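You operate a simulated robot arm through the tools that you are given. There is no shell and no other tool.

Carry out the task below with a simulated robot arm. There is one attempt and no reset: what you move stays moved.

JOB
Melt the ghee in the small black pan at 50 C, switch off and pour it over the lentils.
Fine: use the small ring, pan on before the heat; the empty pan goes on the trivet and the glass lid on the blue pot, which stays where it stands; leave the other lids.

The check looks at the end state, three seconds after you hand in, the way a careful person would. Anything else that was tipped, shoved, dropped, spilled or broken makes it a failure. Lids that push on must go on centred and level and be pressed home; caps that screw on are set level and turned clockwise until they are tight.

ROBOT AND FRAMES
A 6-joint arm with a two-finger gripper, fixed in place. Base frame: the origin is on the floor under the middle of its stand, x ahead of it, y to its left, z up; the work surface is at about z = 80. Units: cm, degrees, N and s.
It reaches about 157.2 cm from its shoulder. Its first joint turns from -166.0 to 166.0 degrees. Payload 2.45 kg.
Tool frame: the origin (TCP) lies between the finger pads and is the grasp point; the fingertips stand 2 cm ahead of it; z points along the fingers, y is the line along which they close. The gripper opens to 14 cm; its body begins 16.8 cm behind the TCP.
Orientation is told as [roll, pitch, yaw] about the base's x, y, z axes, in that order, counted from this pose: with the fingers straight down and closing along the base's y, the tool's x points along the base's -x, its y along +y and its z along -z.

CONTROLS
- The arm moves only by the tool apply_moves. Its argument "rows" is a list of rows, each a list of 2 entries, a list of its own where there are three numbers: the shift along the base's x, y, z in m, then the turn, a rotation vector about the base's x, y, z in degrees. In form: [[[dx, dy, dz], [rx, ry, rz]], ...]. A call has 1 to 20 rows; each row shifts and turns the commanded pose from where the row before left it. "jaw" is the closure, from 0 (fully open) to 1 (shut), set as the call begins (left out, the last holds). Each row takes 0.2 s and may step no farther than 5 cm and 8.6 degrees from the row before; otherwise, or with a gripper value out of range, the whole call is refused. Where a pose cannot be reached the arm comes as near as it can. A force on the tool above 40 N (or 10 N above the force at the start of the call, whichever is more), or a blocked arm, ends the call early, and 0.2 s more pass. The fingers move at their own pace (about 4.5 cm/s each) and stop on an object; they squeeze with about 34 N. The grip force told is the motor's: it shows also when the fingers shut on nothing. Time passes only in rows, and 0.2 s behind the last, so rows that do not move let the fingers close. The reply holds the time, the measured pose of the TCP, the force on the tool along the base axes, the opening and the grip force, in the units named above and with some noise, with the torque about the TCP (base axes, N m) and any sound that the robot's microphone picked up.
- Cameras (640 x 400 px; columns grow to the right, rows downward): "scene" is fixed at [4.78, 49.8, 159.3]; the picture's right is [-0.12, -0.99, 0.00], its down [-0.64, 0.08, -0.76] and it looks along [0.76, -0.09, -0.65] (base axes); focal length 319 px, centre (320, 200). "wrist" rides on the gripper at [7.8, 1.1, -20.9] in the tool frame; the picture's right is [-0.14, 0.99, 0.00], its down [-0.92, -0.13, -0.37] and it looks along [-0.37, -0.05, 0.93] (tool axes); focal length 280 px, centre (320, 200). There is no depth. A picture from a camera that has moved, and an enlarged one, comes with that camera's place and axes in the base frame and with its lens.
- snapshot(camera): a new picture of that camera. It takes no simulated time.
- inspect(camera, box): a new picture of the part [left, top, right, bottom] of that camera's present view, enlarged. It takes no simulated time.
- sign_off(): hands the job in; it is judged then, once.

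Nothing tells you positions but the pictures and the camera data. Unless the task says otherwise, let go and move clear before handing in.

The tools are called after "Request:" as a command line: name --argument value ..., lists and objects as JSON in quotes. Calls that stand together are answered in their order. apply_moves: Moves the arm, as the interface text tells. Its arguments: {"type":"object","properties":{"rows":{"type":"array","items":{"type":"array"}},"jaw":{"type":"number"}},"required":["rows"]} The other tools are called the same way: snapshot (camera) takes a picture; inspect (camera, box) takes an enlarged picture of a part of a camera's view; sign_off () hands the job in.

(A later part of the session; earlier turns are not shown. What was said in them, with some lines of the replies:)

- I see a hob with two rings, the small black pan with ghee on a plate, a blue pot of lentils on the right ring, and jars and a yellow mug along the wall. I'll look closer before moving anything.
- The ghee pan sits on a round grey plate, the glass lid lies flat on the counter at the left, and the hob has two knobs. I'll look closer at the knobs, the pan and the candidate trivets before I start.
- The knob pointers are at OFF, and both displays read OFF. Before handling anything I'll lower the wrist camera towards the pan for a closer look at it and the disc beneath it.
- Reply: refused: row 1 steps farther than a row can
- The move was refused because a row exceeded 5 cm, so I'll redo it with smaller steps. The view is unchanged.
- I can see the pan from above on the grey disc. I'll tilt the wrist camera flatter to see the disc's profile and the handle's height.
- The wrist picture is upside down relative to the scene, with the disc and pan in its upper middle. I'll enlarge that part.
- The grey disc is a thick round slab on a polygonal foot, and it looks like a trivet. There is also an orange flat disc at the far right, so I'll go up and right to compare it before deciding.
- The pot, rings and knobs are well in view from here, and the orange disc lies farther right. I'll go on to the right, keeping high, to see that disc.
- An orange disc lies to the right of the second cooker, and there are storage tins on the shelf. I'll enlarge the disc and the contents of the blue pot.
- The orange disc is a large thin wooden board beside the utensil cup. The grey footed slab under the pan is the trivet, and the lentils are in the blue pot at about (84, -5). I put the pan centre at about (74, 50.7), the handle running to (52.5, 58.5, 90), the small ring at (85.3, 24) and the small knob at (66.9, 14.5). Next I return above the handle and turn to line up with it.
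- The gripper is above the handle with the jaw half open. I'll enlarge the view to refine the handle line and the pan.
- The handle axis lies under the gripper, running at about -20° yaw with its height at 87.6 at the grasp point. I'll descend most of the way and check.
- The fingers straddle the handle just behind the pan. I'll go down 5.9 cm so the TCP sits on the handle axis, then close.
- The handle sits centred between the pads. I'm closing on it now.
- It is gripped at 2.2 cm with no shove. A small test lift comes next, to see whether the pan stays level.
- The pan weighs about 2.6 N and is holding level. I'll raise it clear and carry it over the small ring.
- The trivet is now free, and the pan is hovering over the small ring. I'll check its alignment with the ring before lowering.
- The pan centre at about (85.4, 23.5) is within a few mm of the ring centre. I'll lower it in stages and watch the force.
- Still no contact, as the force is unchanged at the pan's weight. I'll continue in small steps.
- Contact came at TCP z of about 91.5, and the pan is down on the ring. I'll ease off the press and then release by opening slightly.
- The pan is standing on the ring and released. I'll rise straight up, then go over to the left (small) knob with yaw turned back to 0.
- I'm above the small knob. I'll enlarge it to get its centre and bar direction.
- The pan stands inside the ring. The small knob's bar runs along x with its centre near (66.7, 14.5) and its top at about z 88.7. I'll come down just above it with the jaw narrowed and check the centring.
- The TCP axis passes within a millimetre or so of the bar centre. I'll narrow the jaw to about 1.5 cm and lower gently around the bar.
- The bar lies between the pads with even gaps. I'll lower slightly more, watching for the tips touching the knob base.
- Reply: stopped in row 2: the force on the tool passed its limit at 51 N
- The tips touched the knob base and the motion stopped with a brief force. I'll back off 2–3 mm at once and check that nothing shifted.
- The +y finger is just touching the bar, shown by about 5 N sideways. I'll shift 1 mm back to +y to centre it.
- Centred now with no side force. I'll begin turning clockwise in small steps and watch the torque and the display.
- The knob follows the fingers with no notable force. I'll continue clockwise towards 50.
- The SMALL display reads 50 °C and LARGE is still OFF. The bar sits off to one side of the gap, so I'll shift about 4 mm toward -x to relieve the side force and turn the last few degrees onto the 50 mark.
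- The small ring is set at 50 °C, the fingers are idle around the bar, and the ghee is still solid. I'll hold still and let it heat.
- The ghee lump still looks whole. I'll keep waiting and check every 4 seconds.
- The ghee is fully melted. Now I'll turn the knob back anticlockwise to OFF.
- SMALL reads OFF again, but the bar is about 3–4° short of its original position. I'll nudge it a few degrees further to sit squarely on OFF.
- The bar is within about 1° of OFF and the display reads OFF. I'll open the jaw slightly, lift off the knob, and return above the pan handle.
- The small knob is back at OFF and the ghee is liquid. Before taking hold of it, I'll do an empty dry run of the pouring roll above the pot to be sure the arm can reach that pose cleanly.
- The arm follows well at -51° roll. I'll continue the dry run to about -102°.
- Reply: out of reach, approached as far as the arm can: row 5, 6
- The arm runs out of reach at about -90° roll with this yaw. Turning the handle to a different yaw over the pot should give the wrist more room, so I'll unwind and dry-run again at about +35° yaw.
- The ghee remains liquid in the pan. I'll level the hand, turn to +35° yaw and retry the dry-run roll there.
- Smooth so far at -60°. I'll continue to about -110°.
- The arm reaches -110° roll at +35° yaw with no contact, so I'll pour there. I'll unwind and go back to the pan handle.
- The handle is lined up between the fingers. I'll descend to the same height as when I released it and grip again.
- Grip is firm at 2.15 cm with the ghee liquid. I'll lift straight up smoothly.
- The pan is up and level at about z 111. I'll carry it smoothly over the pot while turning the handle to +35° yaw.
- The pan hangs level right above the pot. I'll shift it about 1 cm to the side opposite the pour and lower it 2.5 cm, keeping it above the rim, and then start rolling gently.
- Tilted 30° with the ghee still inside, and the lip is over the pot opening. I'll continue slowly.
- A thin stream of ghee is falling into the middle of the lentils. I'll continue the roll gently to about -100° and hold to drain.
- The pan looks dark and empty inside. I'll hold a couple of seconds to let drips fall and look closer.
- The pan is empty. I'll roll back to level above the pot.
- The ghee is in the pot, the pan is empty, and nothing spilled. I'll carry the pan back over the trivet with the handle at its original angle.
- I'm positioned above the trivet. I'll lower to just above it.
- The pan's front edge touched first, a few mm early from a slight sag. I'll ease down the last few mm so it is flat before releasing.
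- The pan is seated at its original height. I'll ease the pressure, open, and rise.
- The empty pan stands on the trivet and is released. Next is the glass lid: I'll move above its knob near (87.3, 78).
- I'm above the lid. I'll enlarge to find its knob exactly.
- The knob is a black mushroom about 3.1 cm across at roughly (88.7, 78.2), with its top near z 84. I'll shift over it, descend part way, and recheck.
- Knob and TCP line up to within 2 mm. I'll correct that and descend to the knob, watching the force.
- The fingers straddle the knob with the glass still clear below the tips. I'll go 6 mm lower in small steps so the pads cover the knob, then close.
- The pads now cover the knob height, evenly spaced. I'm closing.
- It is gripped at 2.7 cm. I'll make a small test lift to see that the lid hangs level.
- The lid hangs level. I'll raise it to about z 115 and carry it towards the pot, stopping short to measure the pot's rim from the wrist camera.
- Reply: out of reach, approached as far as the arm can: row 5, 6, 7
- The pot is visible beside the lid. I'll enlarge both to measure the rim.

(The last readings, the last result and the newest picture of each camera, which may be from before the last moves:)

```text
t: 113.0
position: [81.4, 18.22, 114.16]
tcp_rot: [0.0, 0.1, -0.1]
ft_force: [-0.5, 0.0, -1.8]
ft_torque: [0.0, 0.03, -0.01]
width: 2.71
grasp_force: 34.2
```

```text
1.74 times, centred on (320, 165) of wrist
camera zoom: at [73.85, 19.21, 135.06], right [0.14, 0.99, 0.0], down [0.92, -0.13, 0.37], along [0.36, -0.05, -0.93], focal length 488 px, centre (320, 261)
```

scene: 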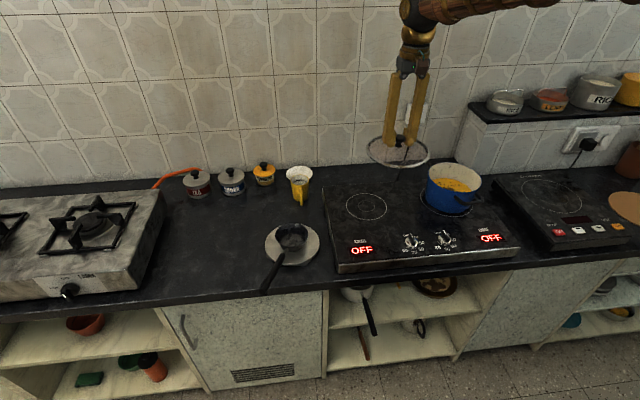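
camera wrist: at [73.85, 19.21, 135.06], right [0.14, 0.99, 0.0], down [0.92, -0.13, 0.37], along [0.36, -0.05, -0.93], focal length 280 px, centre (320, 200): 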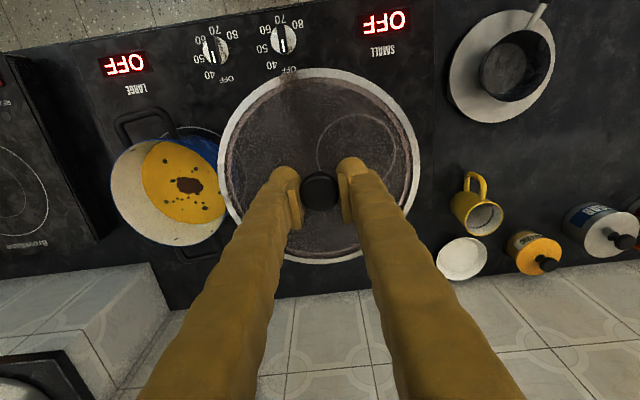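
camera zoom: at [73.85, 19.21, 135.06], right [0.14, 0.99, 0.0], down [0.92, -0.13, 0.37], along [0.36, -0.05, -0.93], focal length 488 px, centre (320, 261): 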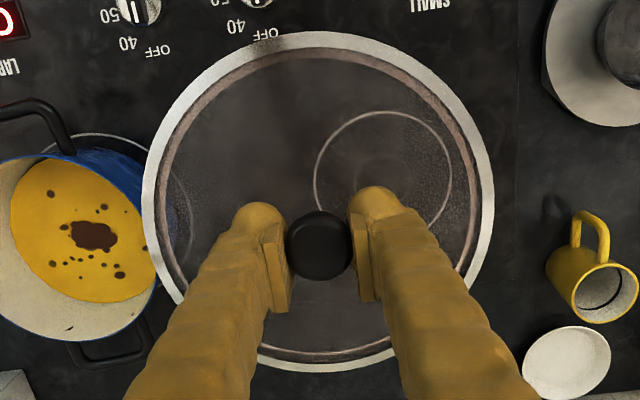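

With perspective correction, the two cameras agree the pot rim centre is at about (85.7, -5.4) with the rim at z ≈ 95.7, and the lid is centred under the TCP. I'll move the lid over it and come down to a few cm above.

Request:
apply_moves --rows '[[[0.005, -0.02, 0], [0, 0, 0]], [[0.008, -0.043, 0], [0, 0, 0]], [[0.008, -0.043, 0], [0, 0, 0]], [[0.008, -0.043, 0], [0, 0, 0]], [[0.008, -0.043, 0], [0, 0, 0]], [[0.006, -0.0345, 0], [0, 0, 0]], [[0, -0.01, -0.01], [0, 0, 0]], [[0, 0, -0.03], [0, 0, 0]], [[0, 0, -0.03], [0, 0, 0]], [[0, 0, -0.01], [0, 0, 0]], [[0, 0, 0], [0, 0, 0]]]'

Request:
inspect --camera "scene" --box '[390, 120, 530, 230]'

Request:
snapshot --camera "wrist"

```text
t: 115.4
position: [85.93, -5.62, 106.19]
tcp_rot: [-0.1, 0.0, -0.1]
ft_force: [0.4, 0.0, -2.4]
ft_torque: [-0.04, 0.01, -0.02]
width: 2.67
grasp_force: 33.9
```

```text
3.64 times, centred on (460, 175) of scene
camera zoom: at [4.78, 49.8, 159.3], right [-0.12, -0.99, 0.0], down [-0.64, 0.08, -0.76], along [0.76, -0.09, -0.65], focal length 1160 px, centre (-189, 291)
```

zoom: 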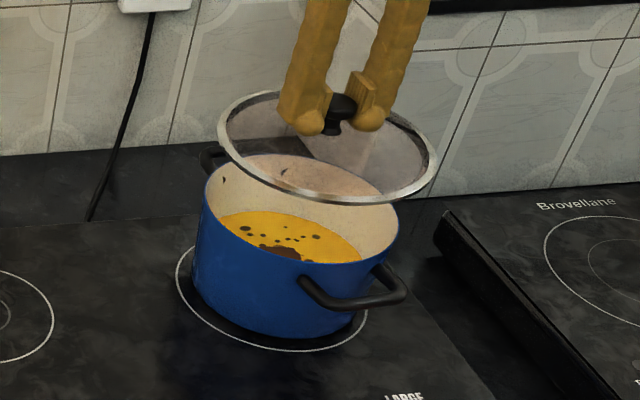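

```text
taken
camera wrist: at [78.18, -4.56, 127.14], right [0.14, 0.99, 0.0], down [0.92, -0.13, 0.37], along [0.36, -0.05, -0.93], focal length 280 px, centre (320, 200)
```

wrist: 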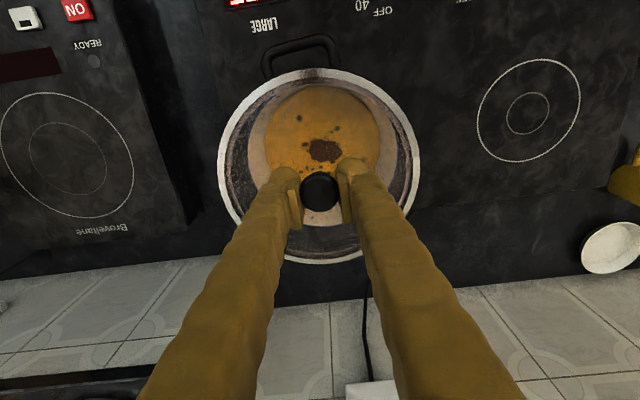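

The lid is above the pot and I can see the rim through the glass. I'll enlarge the wrist view to compare lid and rim centres directly.

Request:
inspect --camera "wrist" --box '[200, 50, 440, 280]'

```text
1.74 times, centred on (320, 165) of wrist
camera zoom: at [78.18, -4.56, 127.14], right [0.14, 0.99, 0.0], down [0.92, -0.13, 0.37], along [0.36, -0.05, -0.93], focal length 488 px, centre (320, 261)
```

zoom: 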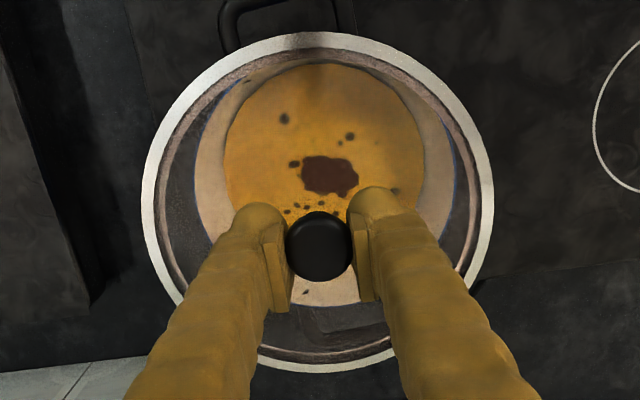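

Rim edges show through the glass. I'll enlarge the left, right and far edges to measure more exactly.

Request:
inspect --camera "wrist" --box '[210, 60, 320, 180]'

Request:
inspect --camera "wrist" --box '[320, 60, 430, 180]'

Request:
inspect --camera "wrist" --box '[270, 190, 370, 270]'

```text
3.33 times, centred on (265, 120) of wrist
camera zoom: at [78.18, -4.56, 127.14], right [0.14, 0.99, 0.0], down [0.92, -0.13, 0.37], along [0.36, -0.05, -0.93], focal length 935 px, centre (503, 467)
```

zoom: 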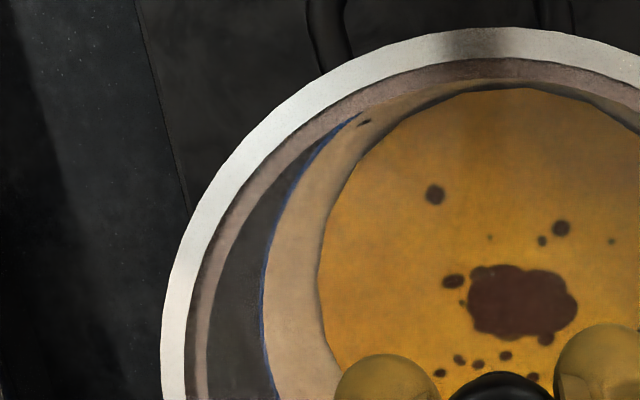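

```text
3.33 times, centred on (375, 120) of wrist
camera zoom: at [78.18, -4.56, 127.14], right [0.14, 0.99, 0.0], down [0.92, -0.13, 0.37], along [0.36, -0.05, -0.93], focal length 935 px, centre (137, 467)
```

zoom: 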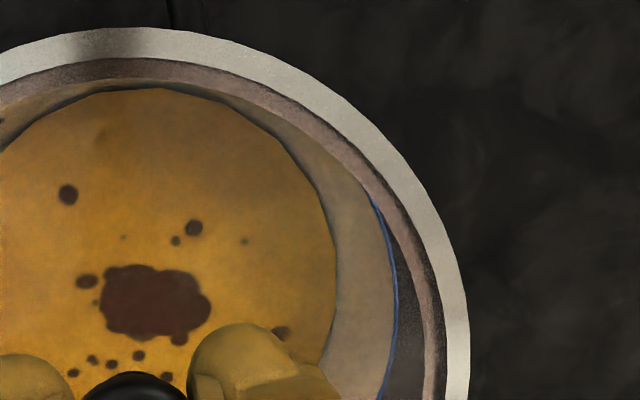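

```text
5.00 times, centred on (320, 230) of wrist
camera zoom: at [78.18, -4.56, 127.14], right [0.14, 0.99, 0.0], down [0.92, -0.13, 0.37], along [0.36, -0.05, -0.93], focal length 1402 px, centre (320, 50)
```

zoom: 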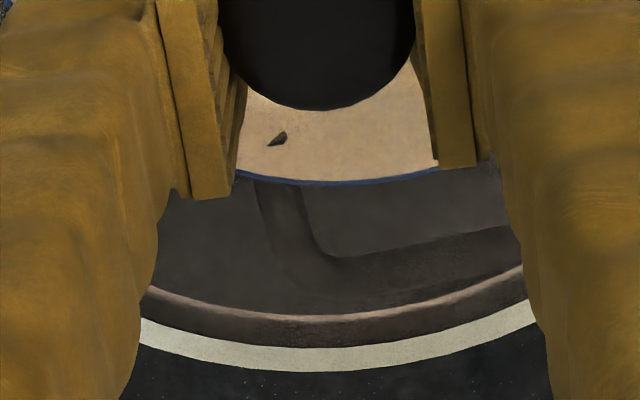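

Measuring through the glass, the pot centre is about 4.6 mm to +y and 2 mm to -x of the lid centre. I'll correct that and come down to about 2 cm above the rim.

Request:
apply_moves --rows '[[[-0.002, 0.0046, -0.01], [0, 0, 0]], [[0, 0, -0.02], [0, 0, 0]], [[0, 0, -0.015], [0, 0, 0]], [[0, 0, 0], [0, 0, 0]]]'

Request:
inspect --camera "scene" --box '[390, 120, 530, 230]'

Request:
inspect --camera "wrist" --box '[210, 60, 320, 180]'

Request:
inspect --camera "wrist" --box '[320, 60, 430, 180]'

Request:
inspect --camera "wrist" --box '[270, 190, 370, 270]'

```text
t: 116.4
position: [85.65, -5.09, 101.67]
tcp_rot: [0.0, 0.2, -0.1]
ft_force: [0.2, -0.7, -2.6]
ft_torque: [0.02, 0.0, 0.01]
width: 2.7
grasp_force: 34.0
```

```text
3.64 times, centred on (460, 175) of scene
camera zoom: at [4.78, 49.8, 159.3], right [-0.12, -0.99, 0.0], down [-0.64, 0.08, -0.76], along [0.76, -0.09, -0.65], focal length 1160 px, centre (-189, 291)
```

zoom: 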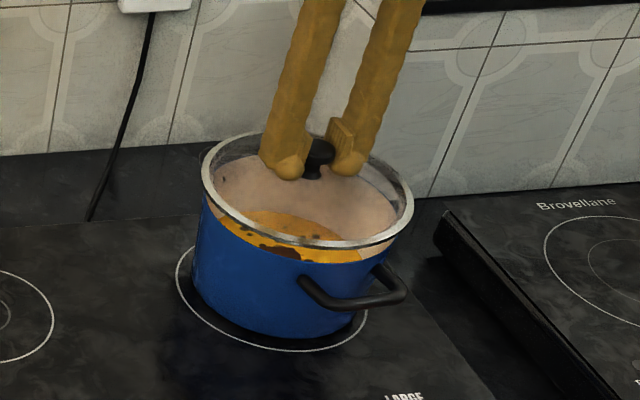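

```text
3.33 times, centred on (265, 120) of wrist
camera zoom: at [78.03, -3.99, 122.62], right [0.14, 0.99, 0.0], down [0.92, -0.13, 0.37], along [0.36, -0.05, -0.93], focal length 935 px, centre (503, 467)
```

zoom: 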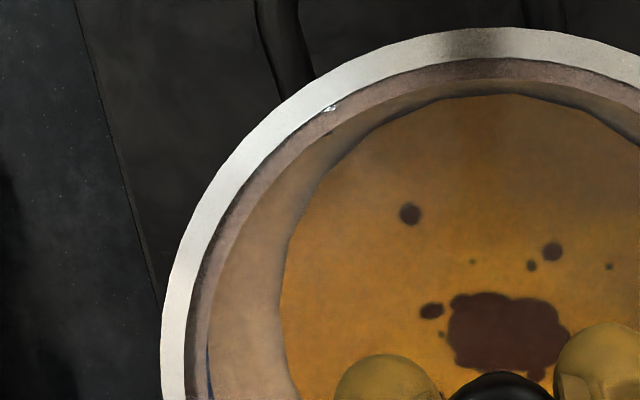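

```text
3.33 times, centred on (375, 120) of wrist
camera zoom: at [78.03, -3.99, 122.62], right [0.14, 0.99, 0.0], down [0.92, -0.13, 0.37], along [0.36, -0.05, -0.93], focal length 935 px, centre (137, 467)
```

zoom: 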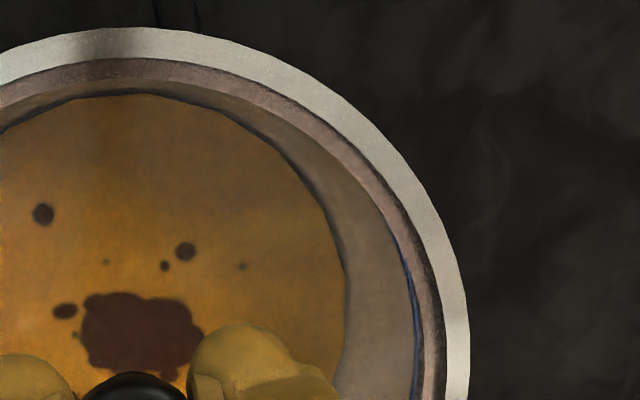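

```text
5.00 times, centred on (320, 230) of wrist
camera zoom: at [78.03, -3.99, 122.62], right [0.14, 0.99, 0.0], down [0.92, -0.13, 0.37], along [0.36, -0.05, -0.93], focal length 1402 px, centre (320, 50)
```

zoom: 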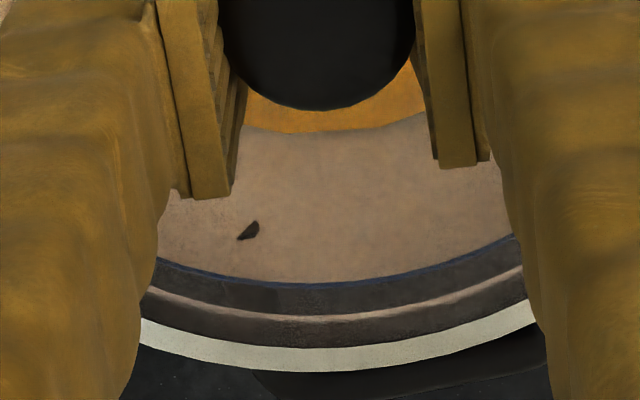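

Lid and rim are now concentric to about a millimetre. I'll make the last small correction and lower gently until contact.

Request:
apply_moves --rows '[[[0.001, -0.001, -0.005], [0, 0, 0]], [[0, 0, -0.007], [0, 0, 0]], [[0, 0, 0], [0, 0, 0]]]'

Request:
apply_moves --rows '[[[0, 0, -0.003], [0, 0, 0]], [[0, 0, 0], [0, 0, 0]]]'

Request:
apply_moves --rows '[[[0, 0, -0.002], [0, 0, 0]], [[0, 0, 0], [0, 0, 0]]]'

Request:
inspect --camera "scene" --box '[390, 120, 530, 230]'

```text
t: 117.2
position: [85.8, -5.18, 100.31]
tcp_rot: [-0.1, 0.0, 0.0]
ft_force: [-0.1, 0.4, -2.0]
ft_torque: [-0.04, 0.01, 0.01]
width: 2.66
grasp_force: 33.9
```

```text
t: 117.8
position: [85.73, -5.33, 100.24]
tcp_rot: [-0.1, 0.0, -0.1]
ft_force: [-0.1, 0.5, -1.9]
ft_torque: [0.0, -0.04, 0.02]
width: 2.69
grasp_force: 34.4
```

```text
t: 118.4
position: [85.84, -5.23, 99.94]
tcp_rot: [-0.2, 0.1, -0.1]
ft_force: [-0.7, 0.2, -3.0]
ft_torque: [0.01, 0.01, -0.02]
width: 2.71
grasp_force: 34.0
```

```text
3.64 times, centred on (460, 175) of scene
camera zoom: at [4.78, 49.8, 159.3], right [-0.12, -0.99, 0.0], down [-0.64, 0.08, -0.76], along [0.76, -0.09, -0.65], focal length 1160 px, centre (-189, 291)
```

zoom: 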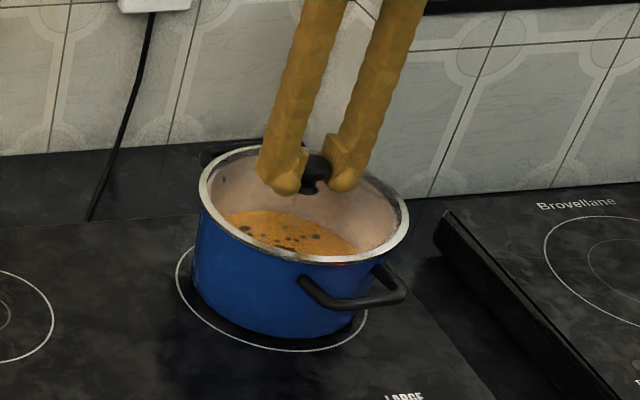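

No contact yet at z 99.9, and the lid looks concentric with the pot. I'll continue in 2 mm steps.

Request:
apply_moves --rows '[[[0, 0, -0.002], [0, 0, 0]], [[0, 0, 0], [0, 0, 0]]]'

Request:
apply_moves --rows '[[[0, 0, -0.002], [0, 0, 0]], [[0, 0, 0], [0, 0, 0]]]'

Request:
apply_moves --rows '[[[0, 0, -0.002], [0, 0, 0]], [[0, 0, 0], [0, 0, 0]]]'

```text
t: 119.0
position: [85.76, -5.22, 99.83]
tcp_rot: [-0.2, 0.2, 0.0]
ft_force: [1.5, -1.6, 2.6]
ft_torque: [0.31, 0.0, -0.09]
width: 2.68
grasp_force: 34.2
```

```text
t: 119.6
position: [85.93, -5.27, 99.64]
tcp_rot: [-0.1, 0.0, -0.1]
ft_force: [-2.0, -1.8, 25.2]
ft_torque: [0.09, 0.4, -0.25]
width: 2.69
grasp_force: 34.2
```

```text
t: 120.4
position: [85.77, -5.33, 99.57]
tcp_rot: [-0.1, 0.1, -0.1]
ft_force: [-2.7, 1.0, 6.8]
ft_torque: [0.17, -0.03, -0.13]
width: 2.66
grasp_force: 34.0
stopped in row 2: the force on the tool passed its limit at 41 N (the readings are from after the stop); the commanded pose is now the measured one
```

The lid has met the rim, with contact from z 99.8 and firm at 99.6. I'll look closely at how it sits before releasing.

Request:
inspect --camera "scene" --box '[420, 135, 500, 220]'

Request:
snapshot --camera "wrist"

Request:
inspect --camera "wrist" --box '[210, 60, 320, 180]'

Request:
inspect --camera "wrist" --box '[320, 60, 430, 180]'

Request:
inspect --camera "wrist" --box '[270, 190, 370, 270]'

```text
4.71 times, centred on (460, 178) of scene
camera zoom: at [4.78, 49.8, 159.3], right [-0.12, -0.99, 0.0], down [-0.64, 0.08, -0.76], along [0.76, -0.09, -0.65], focal length 1501 px, centre (-339, 306)
```

zoom: 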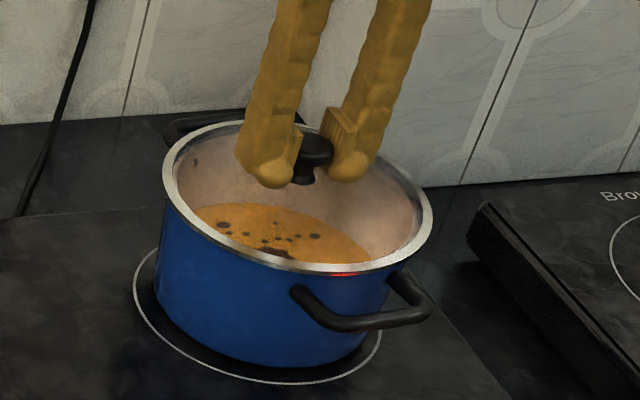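

```text
taken
camera wrist: at [78.04, -4.17, 120.42], right [0.14, 0.99, 0.0], down [0.92, -0.13, 0.37], along [0.37, -0.05, -0.93], focal length 280 px, centre (320, 200)
```

wrist: 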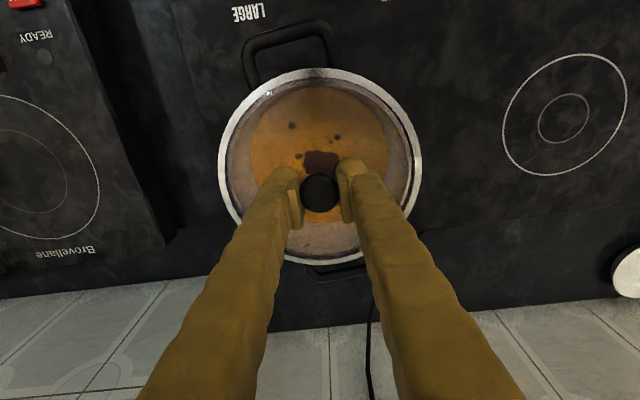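

```text
3.33 times, centred on (265, 120) of wrist
camera zoom: at [78.04, -4.17, 120.42], right [0.14, 0.99, 0.0], down [0.92, -0.13, 0.37], along [0.37, -0.05, -0.93], focal length 935 px, centre (503, 467)
```

zoom: 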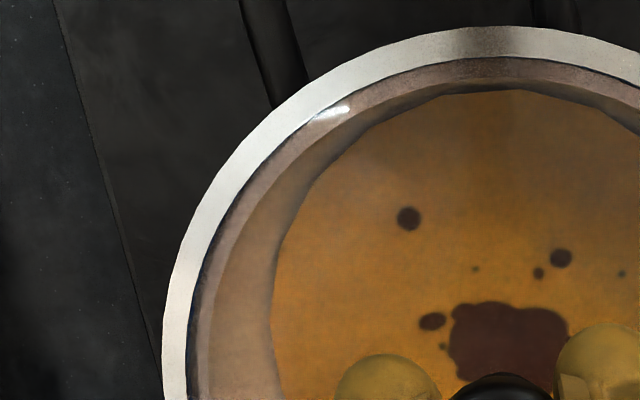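

```text
3.33 times, centred on (375, 120) of wrist
camera zoom: at [78.04, -4.17, 120.42], right [0.14, 0.99, 0.0], down [0.92, -0.13, 0.37], along [0.37, -0.05, -0.93], focal length 935 px, centre (137, 467)
```

zoom: 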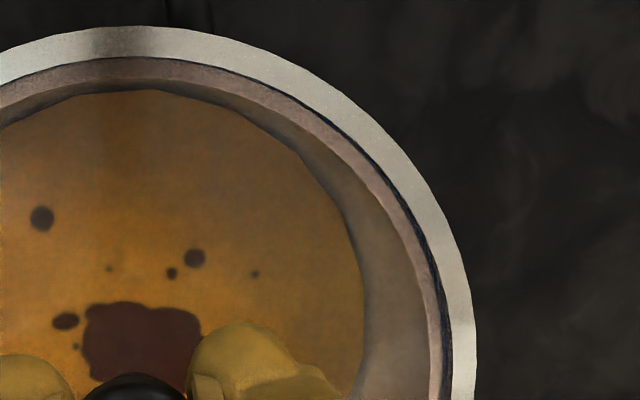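

```text
5.00 times, centred on (320, 230) of wrist
camera zoom: at [78.04, -4.17, 120.42], right [0.14, 0.99, 0.0], down [0.92, -0.13, 0.37], along [0.37, -0.05, -0.93], focal length 1402 px, centre (320, 50)
```

zoom: 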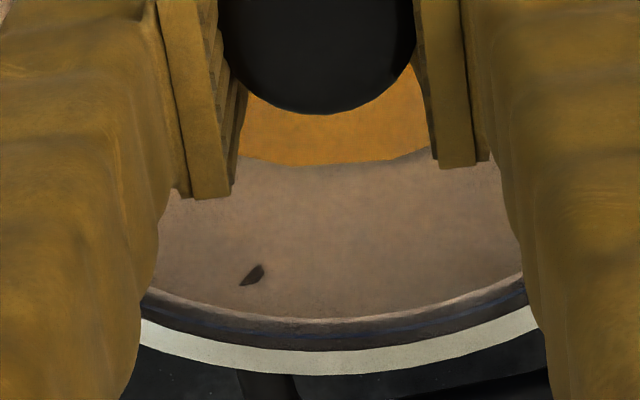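

The frame looks concentric with the rim. I'll enlarge the contact line at the front and sides to check for any gap or tilt.

Request:
inspect --camera "scene" --box '[422, 170, 462, 200]'

Request:
inspect --camera "scene" --box '[450, 170, 490, 200]'

Request:
inspect --camera "scene" --box '[420, 155, 450, 180]'

```text
13.33 times, centred on (442, 185) of scene
camera zoom: at [4.78, 49.8, 159.3], right [-0.12, -0.99, 0.0], down [-0.64, 0.08, -0.76], along [0.76, -0.09, -0.65], focal length 4253 px, centre (-1307, 400)
```

zoom: 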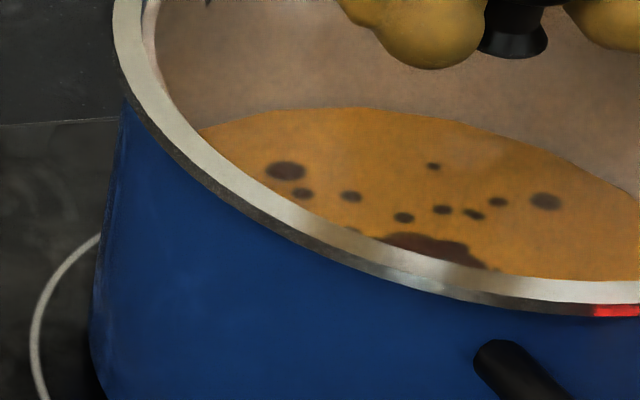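

```text
13.33 times, centred on (470, 185) of scene
camera zoom: at [4.78, 49.8, 159.3], right [-0.12, -0.99, 0.0], down [-0.64, 0.08, -0.76], along [0.76, -0.09, -0.65], focal length 4253 px, centre (-1680, 400)
```

zoom: 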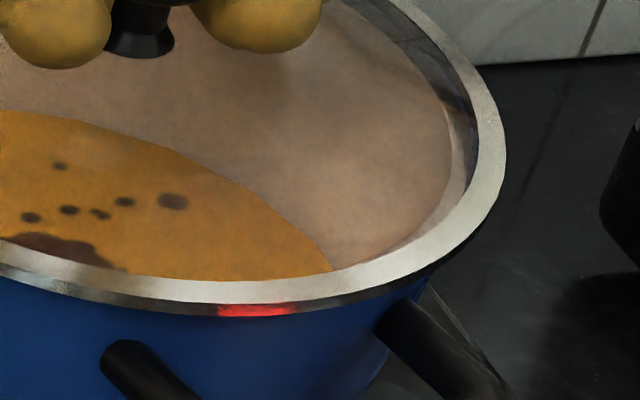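

```text
16.00 times, centred on (435, 168) of scene
camera zoom: at [4.78, 49.8, 159.3], right [-0.12, -0.99, 0.0], down [-0.64, 0.08, -0.76], along [0.76, -0.09, -0.65], focal length 5104 px, centre (-1520, 720)
```

zoom: 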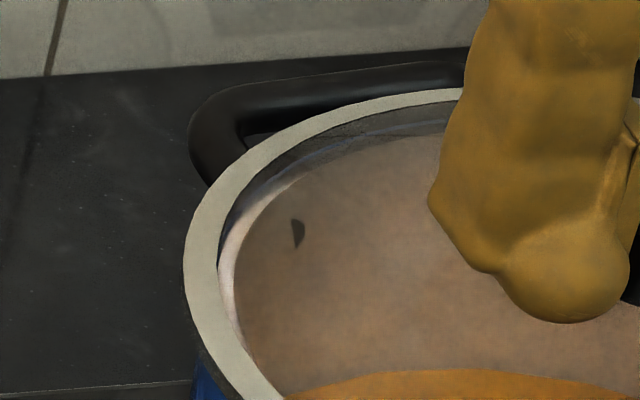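

The lid sits evenly on the rim with no visible gap or tilt. I'll release the knob and rise straight up, then check it from a low side angle.

Request:
apply_moves --rows '[[[0, 0, 0.0005], [0, 0, 0]], [[0, 0, 0], [0, 0, 0]], [[0, 0, 0], [0, 0, 0]], [[0, 0, 0], [0, 0, 0]], [[0, 0, 0], [0, 0, 0]]]' --jaw 0.6

Request:
apply_moves --rows '[[[0, 0, 0.01], [0, 0, 0]], [[0, 0, 0.03], [0, 0, 0]], [[0, 0, 0.04], [0, 0, 0]], [[0, 0, 0.04], [0, 0, 0]], [[0, 0, 0], [0, 0, 0]]]'

Request:
inspect --camera "scene" --box '[420, 135, 500, 220]'

Request:
inspect --camera "wrist" --box '[200, 50, 440, 280]'

```text
t: 121.6
position: [85.75, -5.31, 99.42]
tcp_rot: [-0.1, -0.1, -0.2]
ft_force: [-0.4, -0.6, 0.0]
ft_torque: [0.03, -0.01, 0.0]
width: 5.6
grasp_force: 0.1
```

```text
t: 122.8
position: [85.92, -5.25, 111.9]
tcp_rot: [0.0, -0.1, -0.2]
ft_force: [-0.1, 0.4, 0.3]
ft_torque: [-0.01, 0.0, -0.01]
width: 5.58
grasp_force: 0.0
```

```text
4.71 times, centred on (460, 178) of scene
camera zoom: at [4.78, 49.8, 159.3], right [-0.12, -0.99, 0.0], down [-0.64, 0.08, -0.76], along [0.76, -0.09, -0.65], focal length 1501 px, centre (-339, 306)
```

zoom: 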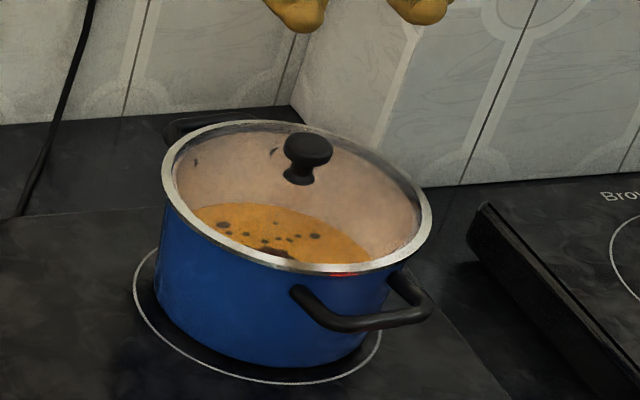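

```text
1.74 times, centred on (320, 165) of wrist
camera zoom: at [78.08, -4.15, 132.71], right [0.14, 0.99, 0.0], down [0.92, -0.13, 0.37], along [0.37, -0.05, -0.93], focal length 488 px, centre (320, 261)
```

zoom: 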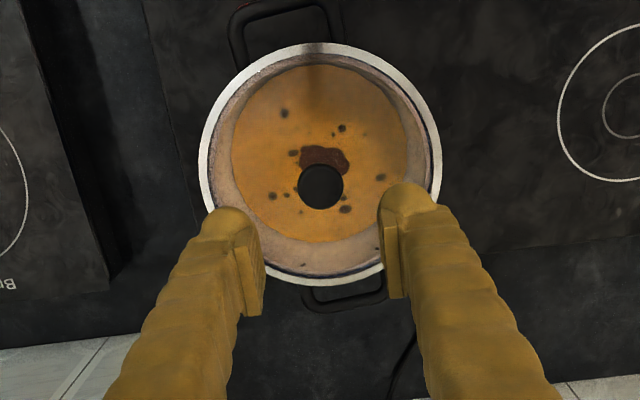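

The lid appears level and centred on the pot. For a final check I'll back off toward the front and tilt the wrist camera for a low side view of the rim.

Request:
apply_moves --rows '[[[-0.045, 0, 0.01], [0, 0, 0]], [[-0.045, 0, 0.01], [0, 0, 0]], [[-0.045, 0, 0], [0, 0, 0]], [[-0.045, 0, 0], [0, 0, 0]], [[-0.045, 0, 0], [0, 0, 0]], [[-0.01, 0, 0], [0, -8.3, 0]], [[0, 0, 0], [0, -8.3, 0]], [[0, 0, 0], [0, -8.3, 0]], [[0, 0, 0], [0, -8.3, 0]], [[0, 0, 0], [0, -8.3, 0]], [[0, 0, 0], [0, -8.3, 0]], [[0, 0, 0], [0, 0, 0]]]' --jaw 0.1

Request:
snapshot --camera "wrist"

Request:
snapshot --camera "scene"

```text
t: 125.4
position: [62.4, -5.36, 113.58]
tcp_rot: [-0.2, -49.9, -0.1]
ft_force: [0.2, 0.5, -0.2]
ft_torque: [0.0, 0.01, 0.02]
width: 12.59
grasp_force: 0.0
```

```text
taken
camera wrist: at [41.37, -4.15, 121.1], right [0.09, 0.99, 0.1], down [0.31, -0.13, 0.94], along [0.95, -0.05, -0.32], focal length 280 px, centre (320, 200)
```

wrist: 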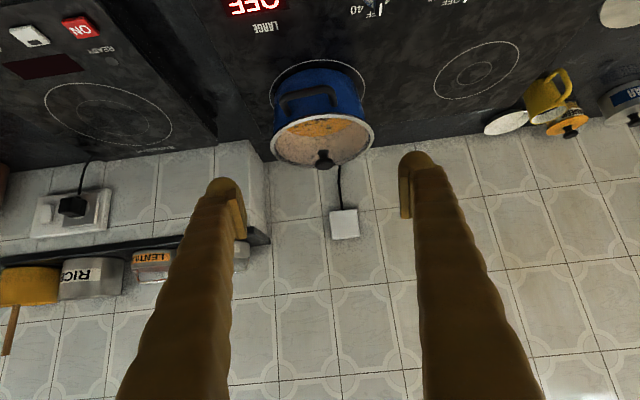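

```text
taken
```

scene: 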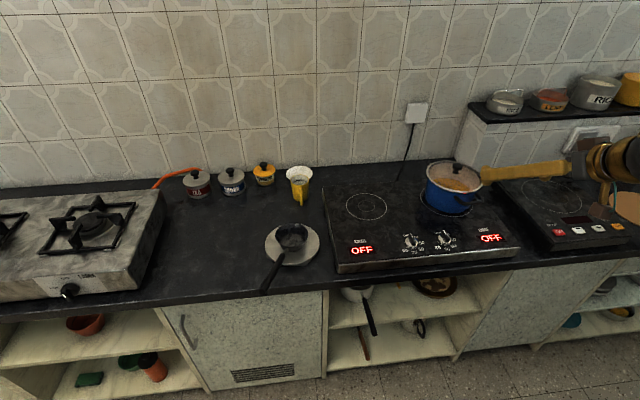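

I'll lower the camera further for a flatter view of the lid's edge.

Request:
apply_moves --rows '[[[-0.01, 0, -0.04], [0, -5, 0]], [[-0.01, 0, -0.04], [0, -5, 0]], [[0, 0, -0.04], [0, -5, 0]], [[0, 0, 0], [0, 0, 0]]]'

Request:
snapshot --camera "wrist"

Request:
inspect --camera "wrist" --box '[250, 60, 400, 220]'

```text
t: 126.4
position: [68.06, -4.7, 108.11]
tcp_rot: [-5.3, -64.1, 8.3]
ft_force: [0.5, -5.6, 1.2]
ft_torque: [0.49, 0.22, 0.69]
width: 12.59
grasp_force: 0.1
out of reach, approached as far as the arm can: row 1, 2, 3
```

```text
taken
camera wrist: at [45.9, -4.86, 110.16], right [0.0, 1.0, 0.08], down [0.07, -0.08, 0.99], along [1.0, 0.01, -0.07], focal length 280 px, centre (320, 200)
```

wrist: 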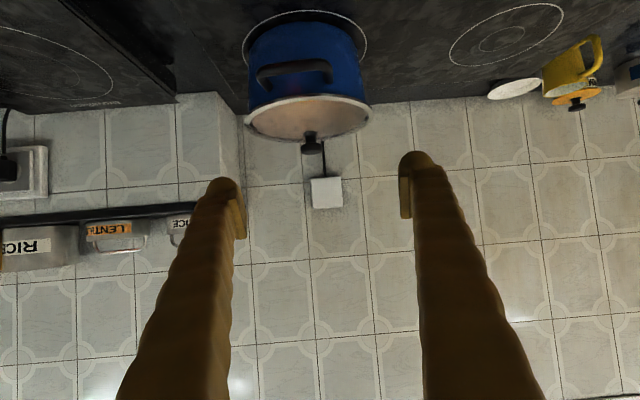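

```text
2.50 times, centred on (325, 140) of wrist
camera zoom: at [45.9, -4.86, 110.16], right [0.0, 1.0, 0.08], down [0.07, -0.08, 0.99], along [1.0, 0.01, -0.07], focal length 701 px, centre (308, 350)
```

zoom: 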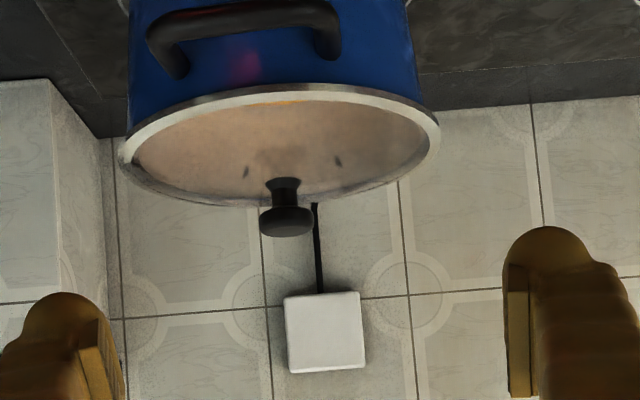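

This low view shows the lid frame sitting on the blue rim all round. I'll enlarge the contact line, noting a slight force reading, so I'll back out after this.

Request:
inspect --camera "wrist" --box '[235, 75, 315, 135]'

Request:
inspect --camera "wrist" --box '[305, 75, 385, 135]'

Request:
snapshot --camera "scene"

```text
6.67 times, centred on (275, 105) of wrist
camera zoom: at [45.9, -4.86, 110.16], right [0.0, 1.0, 0.08], down [0.07, -0.08, 0.99], along [1.0, 0.01, -0.07], focal length 1869 px, centre (620, 833)
```

zoom: 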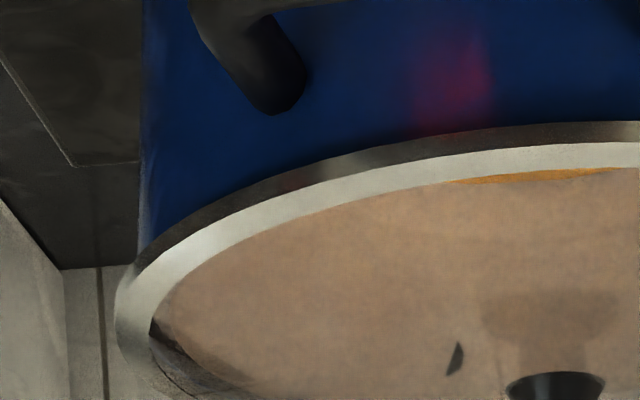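

```text
6.67 times, centred on (345, 105) of wrist
camera zoom: at [45.9, -4.86, 110.16], right [0.0, 1.0, 0.08], down [0.07, -0.08, 0.99], along [1.0, 0.01, -0.07], focal length 1869 px, centre (153, 833)
```

zoom: 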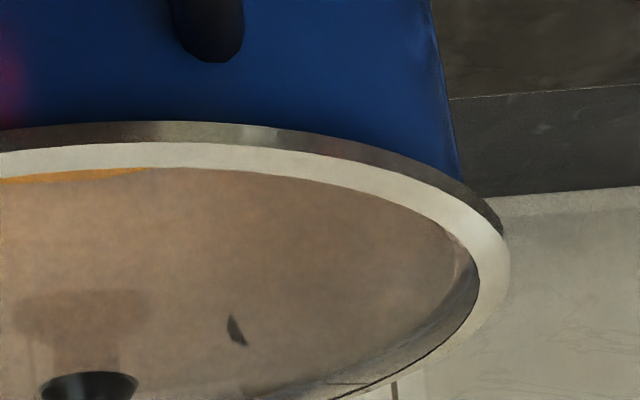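

```text
taken
```

scene: 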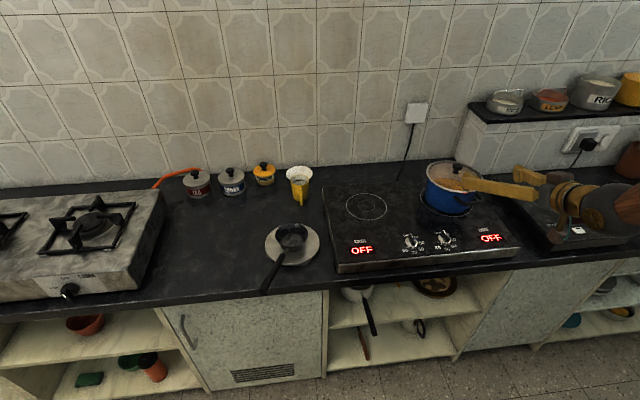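

The lid sits flush on the rim, level to about a degree and centred to about 2 mm. I'll back the arm out upward, un-pitching the hand.

Request:
apply_moves --rows '[[[-0.01, 0, 0.03], [0, 4, 0]], [[-0.01, 0, 0.04], [0, 8, 0]], [[0, 0, 0.04], [0, 8, 0]], [[0, 0, 0.03], [0, 8, 0]], [[0, 0, 0.02], [0, 8, 0]], [[0, 0, 0], [0, 8, 0]], [[0, 0, 0], [0, 8, 0]], [[0, 0, 0], [0, 8, 0]], [[0, 0, 0], [0, 0, 0]]]'

Request:
snapshot --camera "scene"

Request:
snapshot --camera "wrist"

```text
t: 128.4
position: [66.84, -3.53, 121.56]
tcp_rot: [3.3, -9.8, 0.2]
ft_force: [-0.7, 0.1, -1.0]
ft_torque: [-0.01, 0.02, -0.03]
width: 12.6
grasp_force: 0.1
out of reach, approached as far as the arm can: row 2, 3
```

```text
taken
```

scene: 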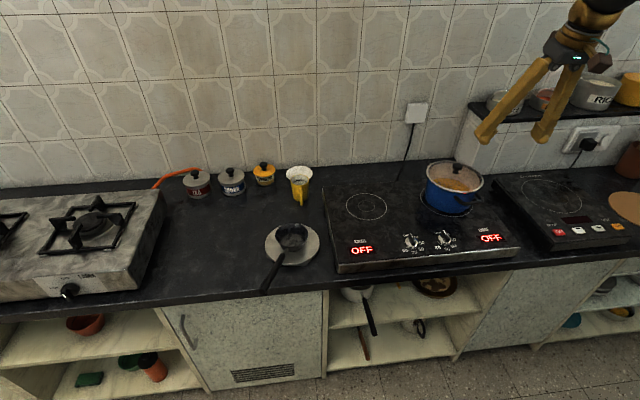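

```text
taken
camera wrist: at [55.58, -3.71, 140.82], right [0.12, 0.99, 0.08], down [0.85, -0.15, 0.51], along [0.52, 0.0, -0.85], focal length 280 px, centre (320, 200)
```

wrist: 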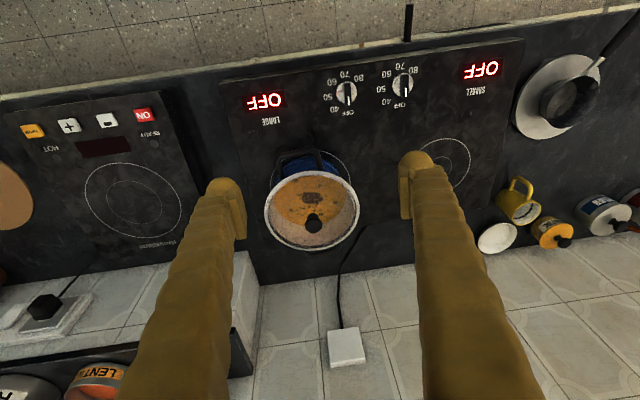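

The arm is clear. I'll do a last close check of the pot, the pan and the surroundings before handing in.

Request:
inspect --camera "scene" --box '[330, 140, 530, 280]'

Request:
inspect --camera "scene" --box '[160, 150, 340, 290]'

Request:
inspect --camera "wrist" --box '[230, 60, 420, 270]'

Request:
inspect --camera "scene" --box '[460, 60, 640, 260]'

```text
2.86 times, centred on (430, 210) of scene
camera zoom: at [4.78, 49.8, 159.3], right [-0.12, -0.99, 0.0], down [-0.64, 0.08, -0.76], along [0.76, -0.09, -0.65], focal length 912 px, centre (6, 171)
```

zoom: 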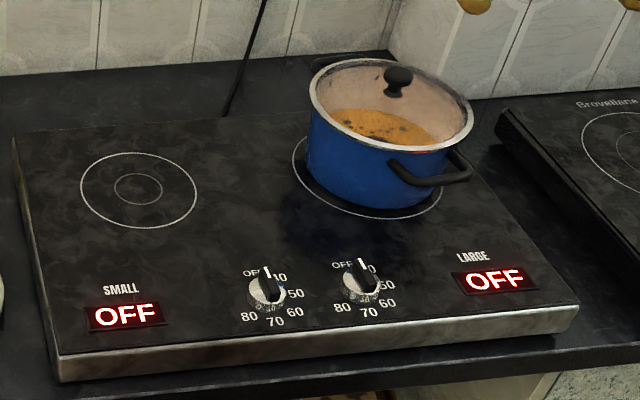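

```text
2.86 times, centred on (250, 220) of scene
camera zoom: at [4.78, 49.8, 159.3], right [-0.12, -0.99, 0.0], down [-0.64, 0.08, -0.76], along [0.76, -0.09, -0.65], focal length 912 px, centre (520, 143)
```

zoom: 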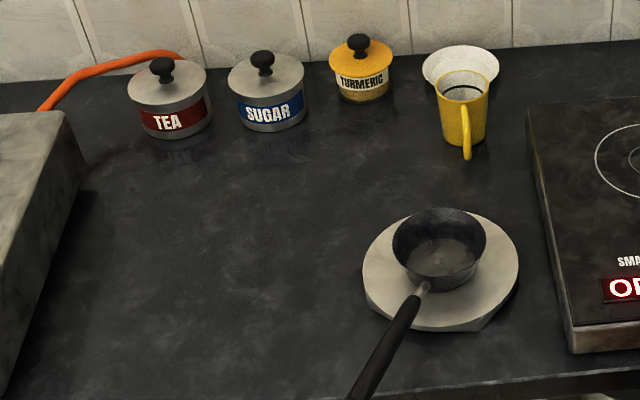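

```text
1.90 times, centred on (325, 165) of wrist
camera zoom: at [55.58, -3.71, 140.82], right [0.12, 0.99, 0.08], down [0.85, -0.15, 0.51], along [0.52, 0.0, -0.85], focal length 534 px, centre (310, 267)
```

zoom: 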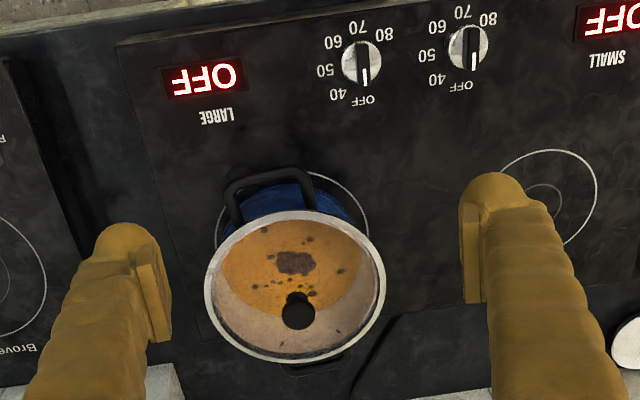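

```text
2.00 times, centred on (550, 160) of scene
camera zoom: at [4.78, 49.8, 159.3], right [-0.12, -0.99, 0.0], down [-0.64, 0.08, -0.76], along [0.76, -0.09, -0.65], focal length 638 px, centre (-140, 280)
```

zoom: 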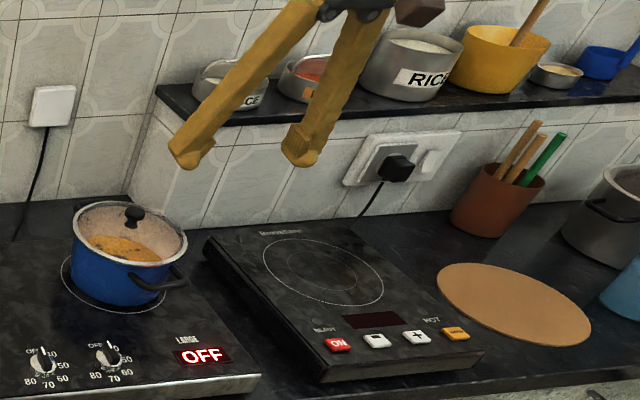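

Both rings read OFF and the melted ghee is over the lentils. The empty pan stands on the grey trivet, and the glass lid sits level and centred on the blue pot, which has not moved. Nothing else looks disturbed and the arm is clear, so I'm handing in.

Request:
sign_off

```text
The job is handed in.
```

The job is done and handed in. I don't have the result of the check.

- **Ghee:** I put the small black pan on the small ring, then set its knob to 50 °C. Once the ghee had melted I turned the knob back to OFF and poured the ghee into the middle of the lentils in the blue pot. I saw no spills.
- **Pan:** It is empty and stands on the grey footed disc it started on. I took that disc to be the trivet. There is also a thin orange disc at the far right, which I took to be a wooden board.
- **Glass lid:** It is on the blue pot, pressed down, level to about a degree and centred to about 2 mm. The pot did not move.
- **Everything else:** The other lids were left alone, both rings read OFF, and nothing else looks shifted in the last pictures. The arm has let go and is clear.

When I first lowered onto the small knob, the fingertips touched its base and the arm stopped at about 51 N. The knob still turned normally and the hob looks unmoved.
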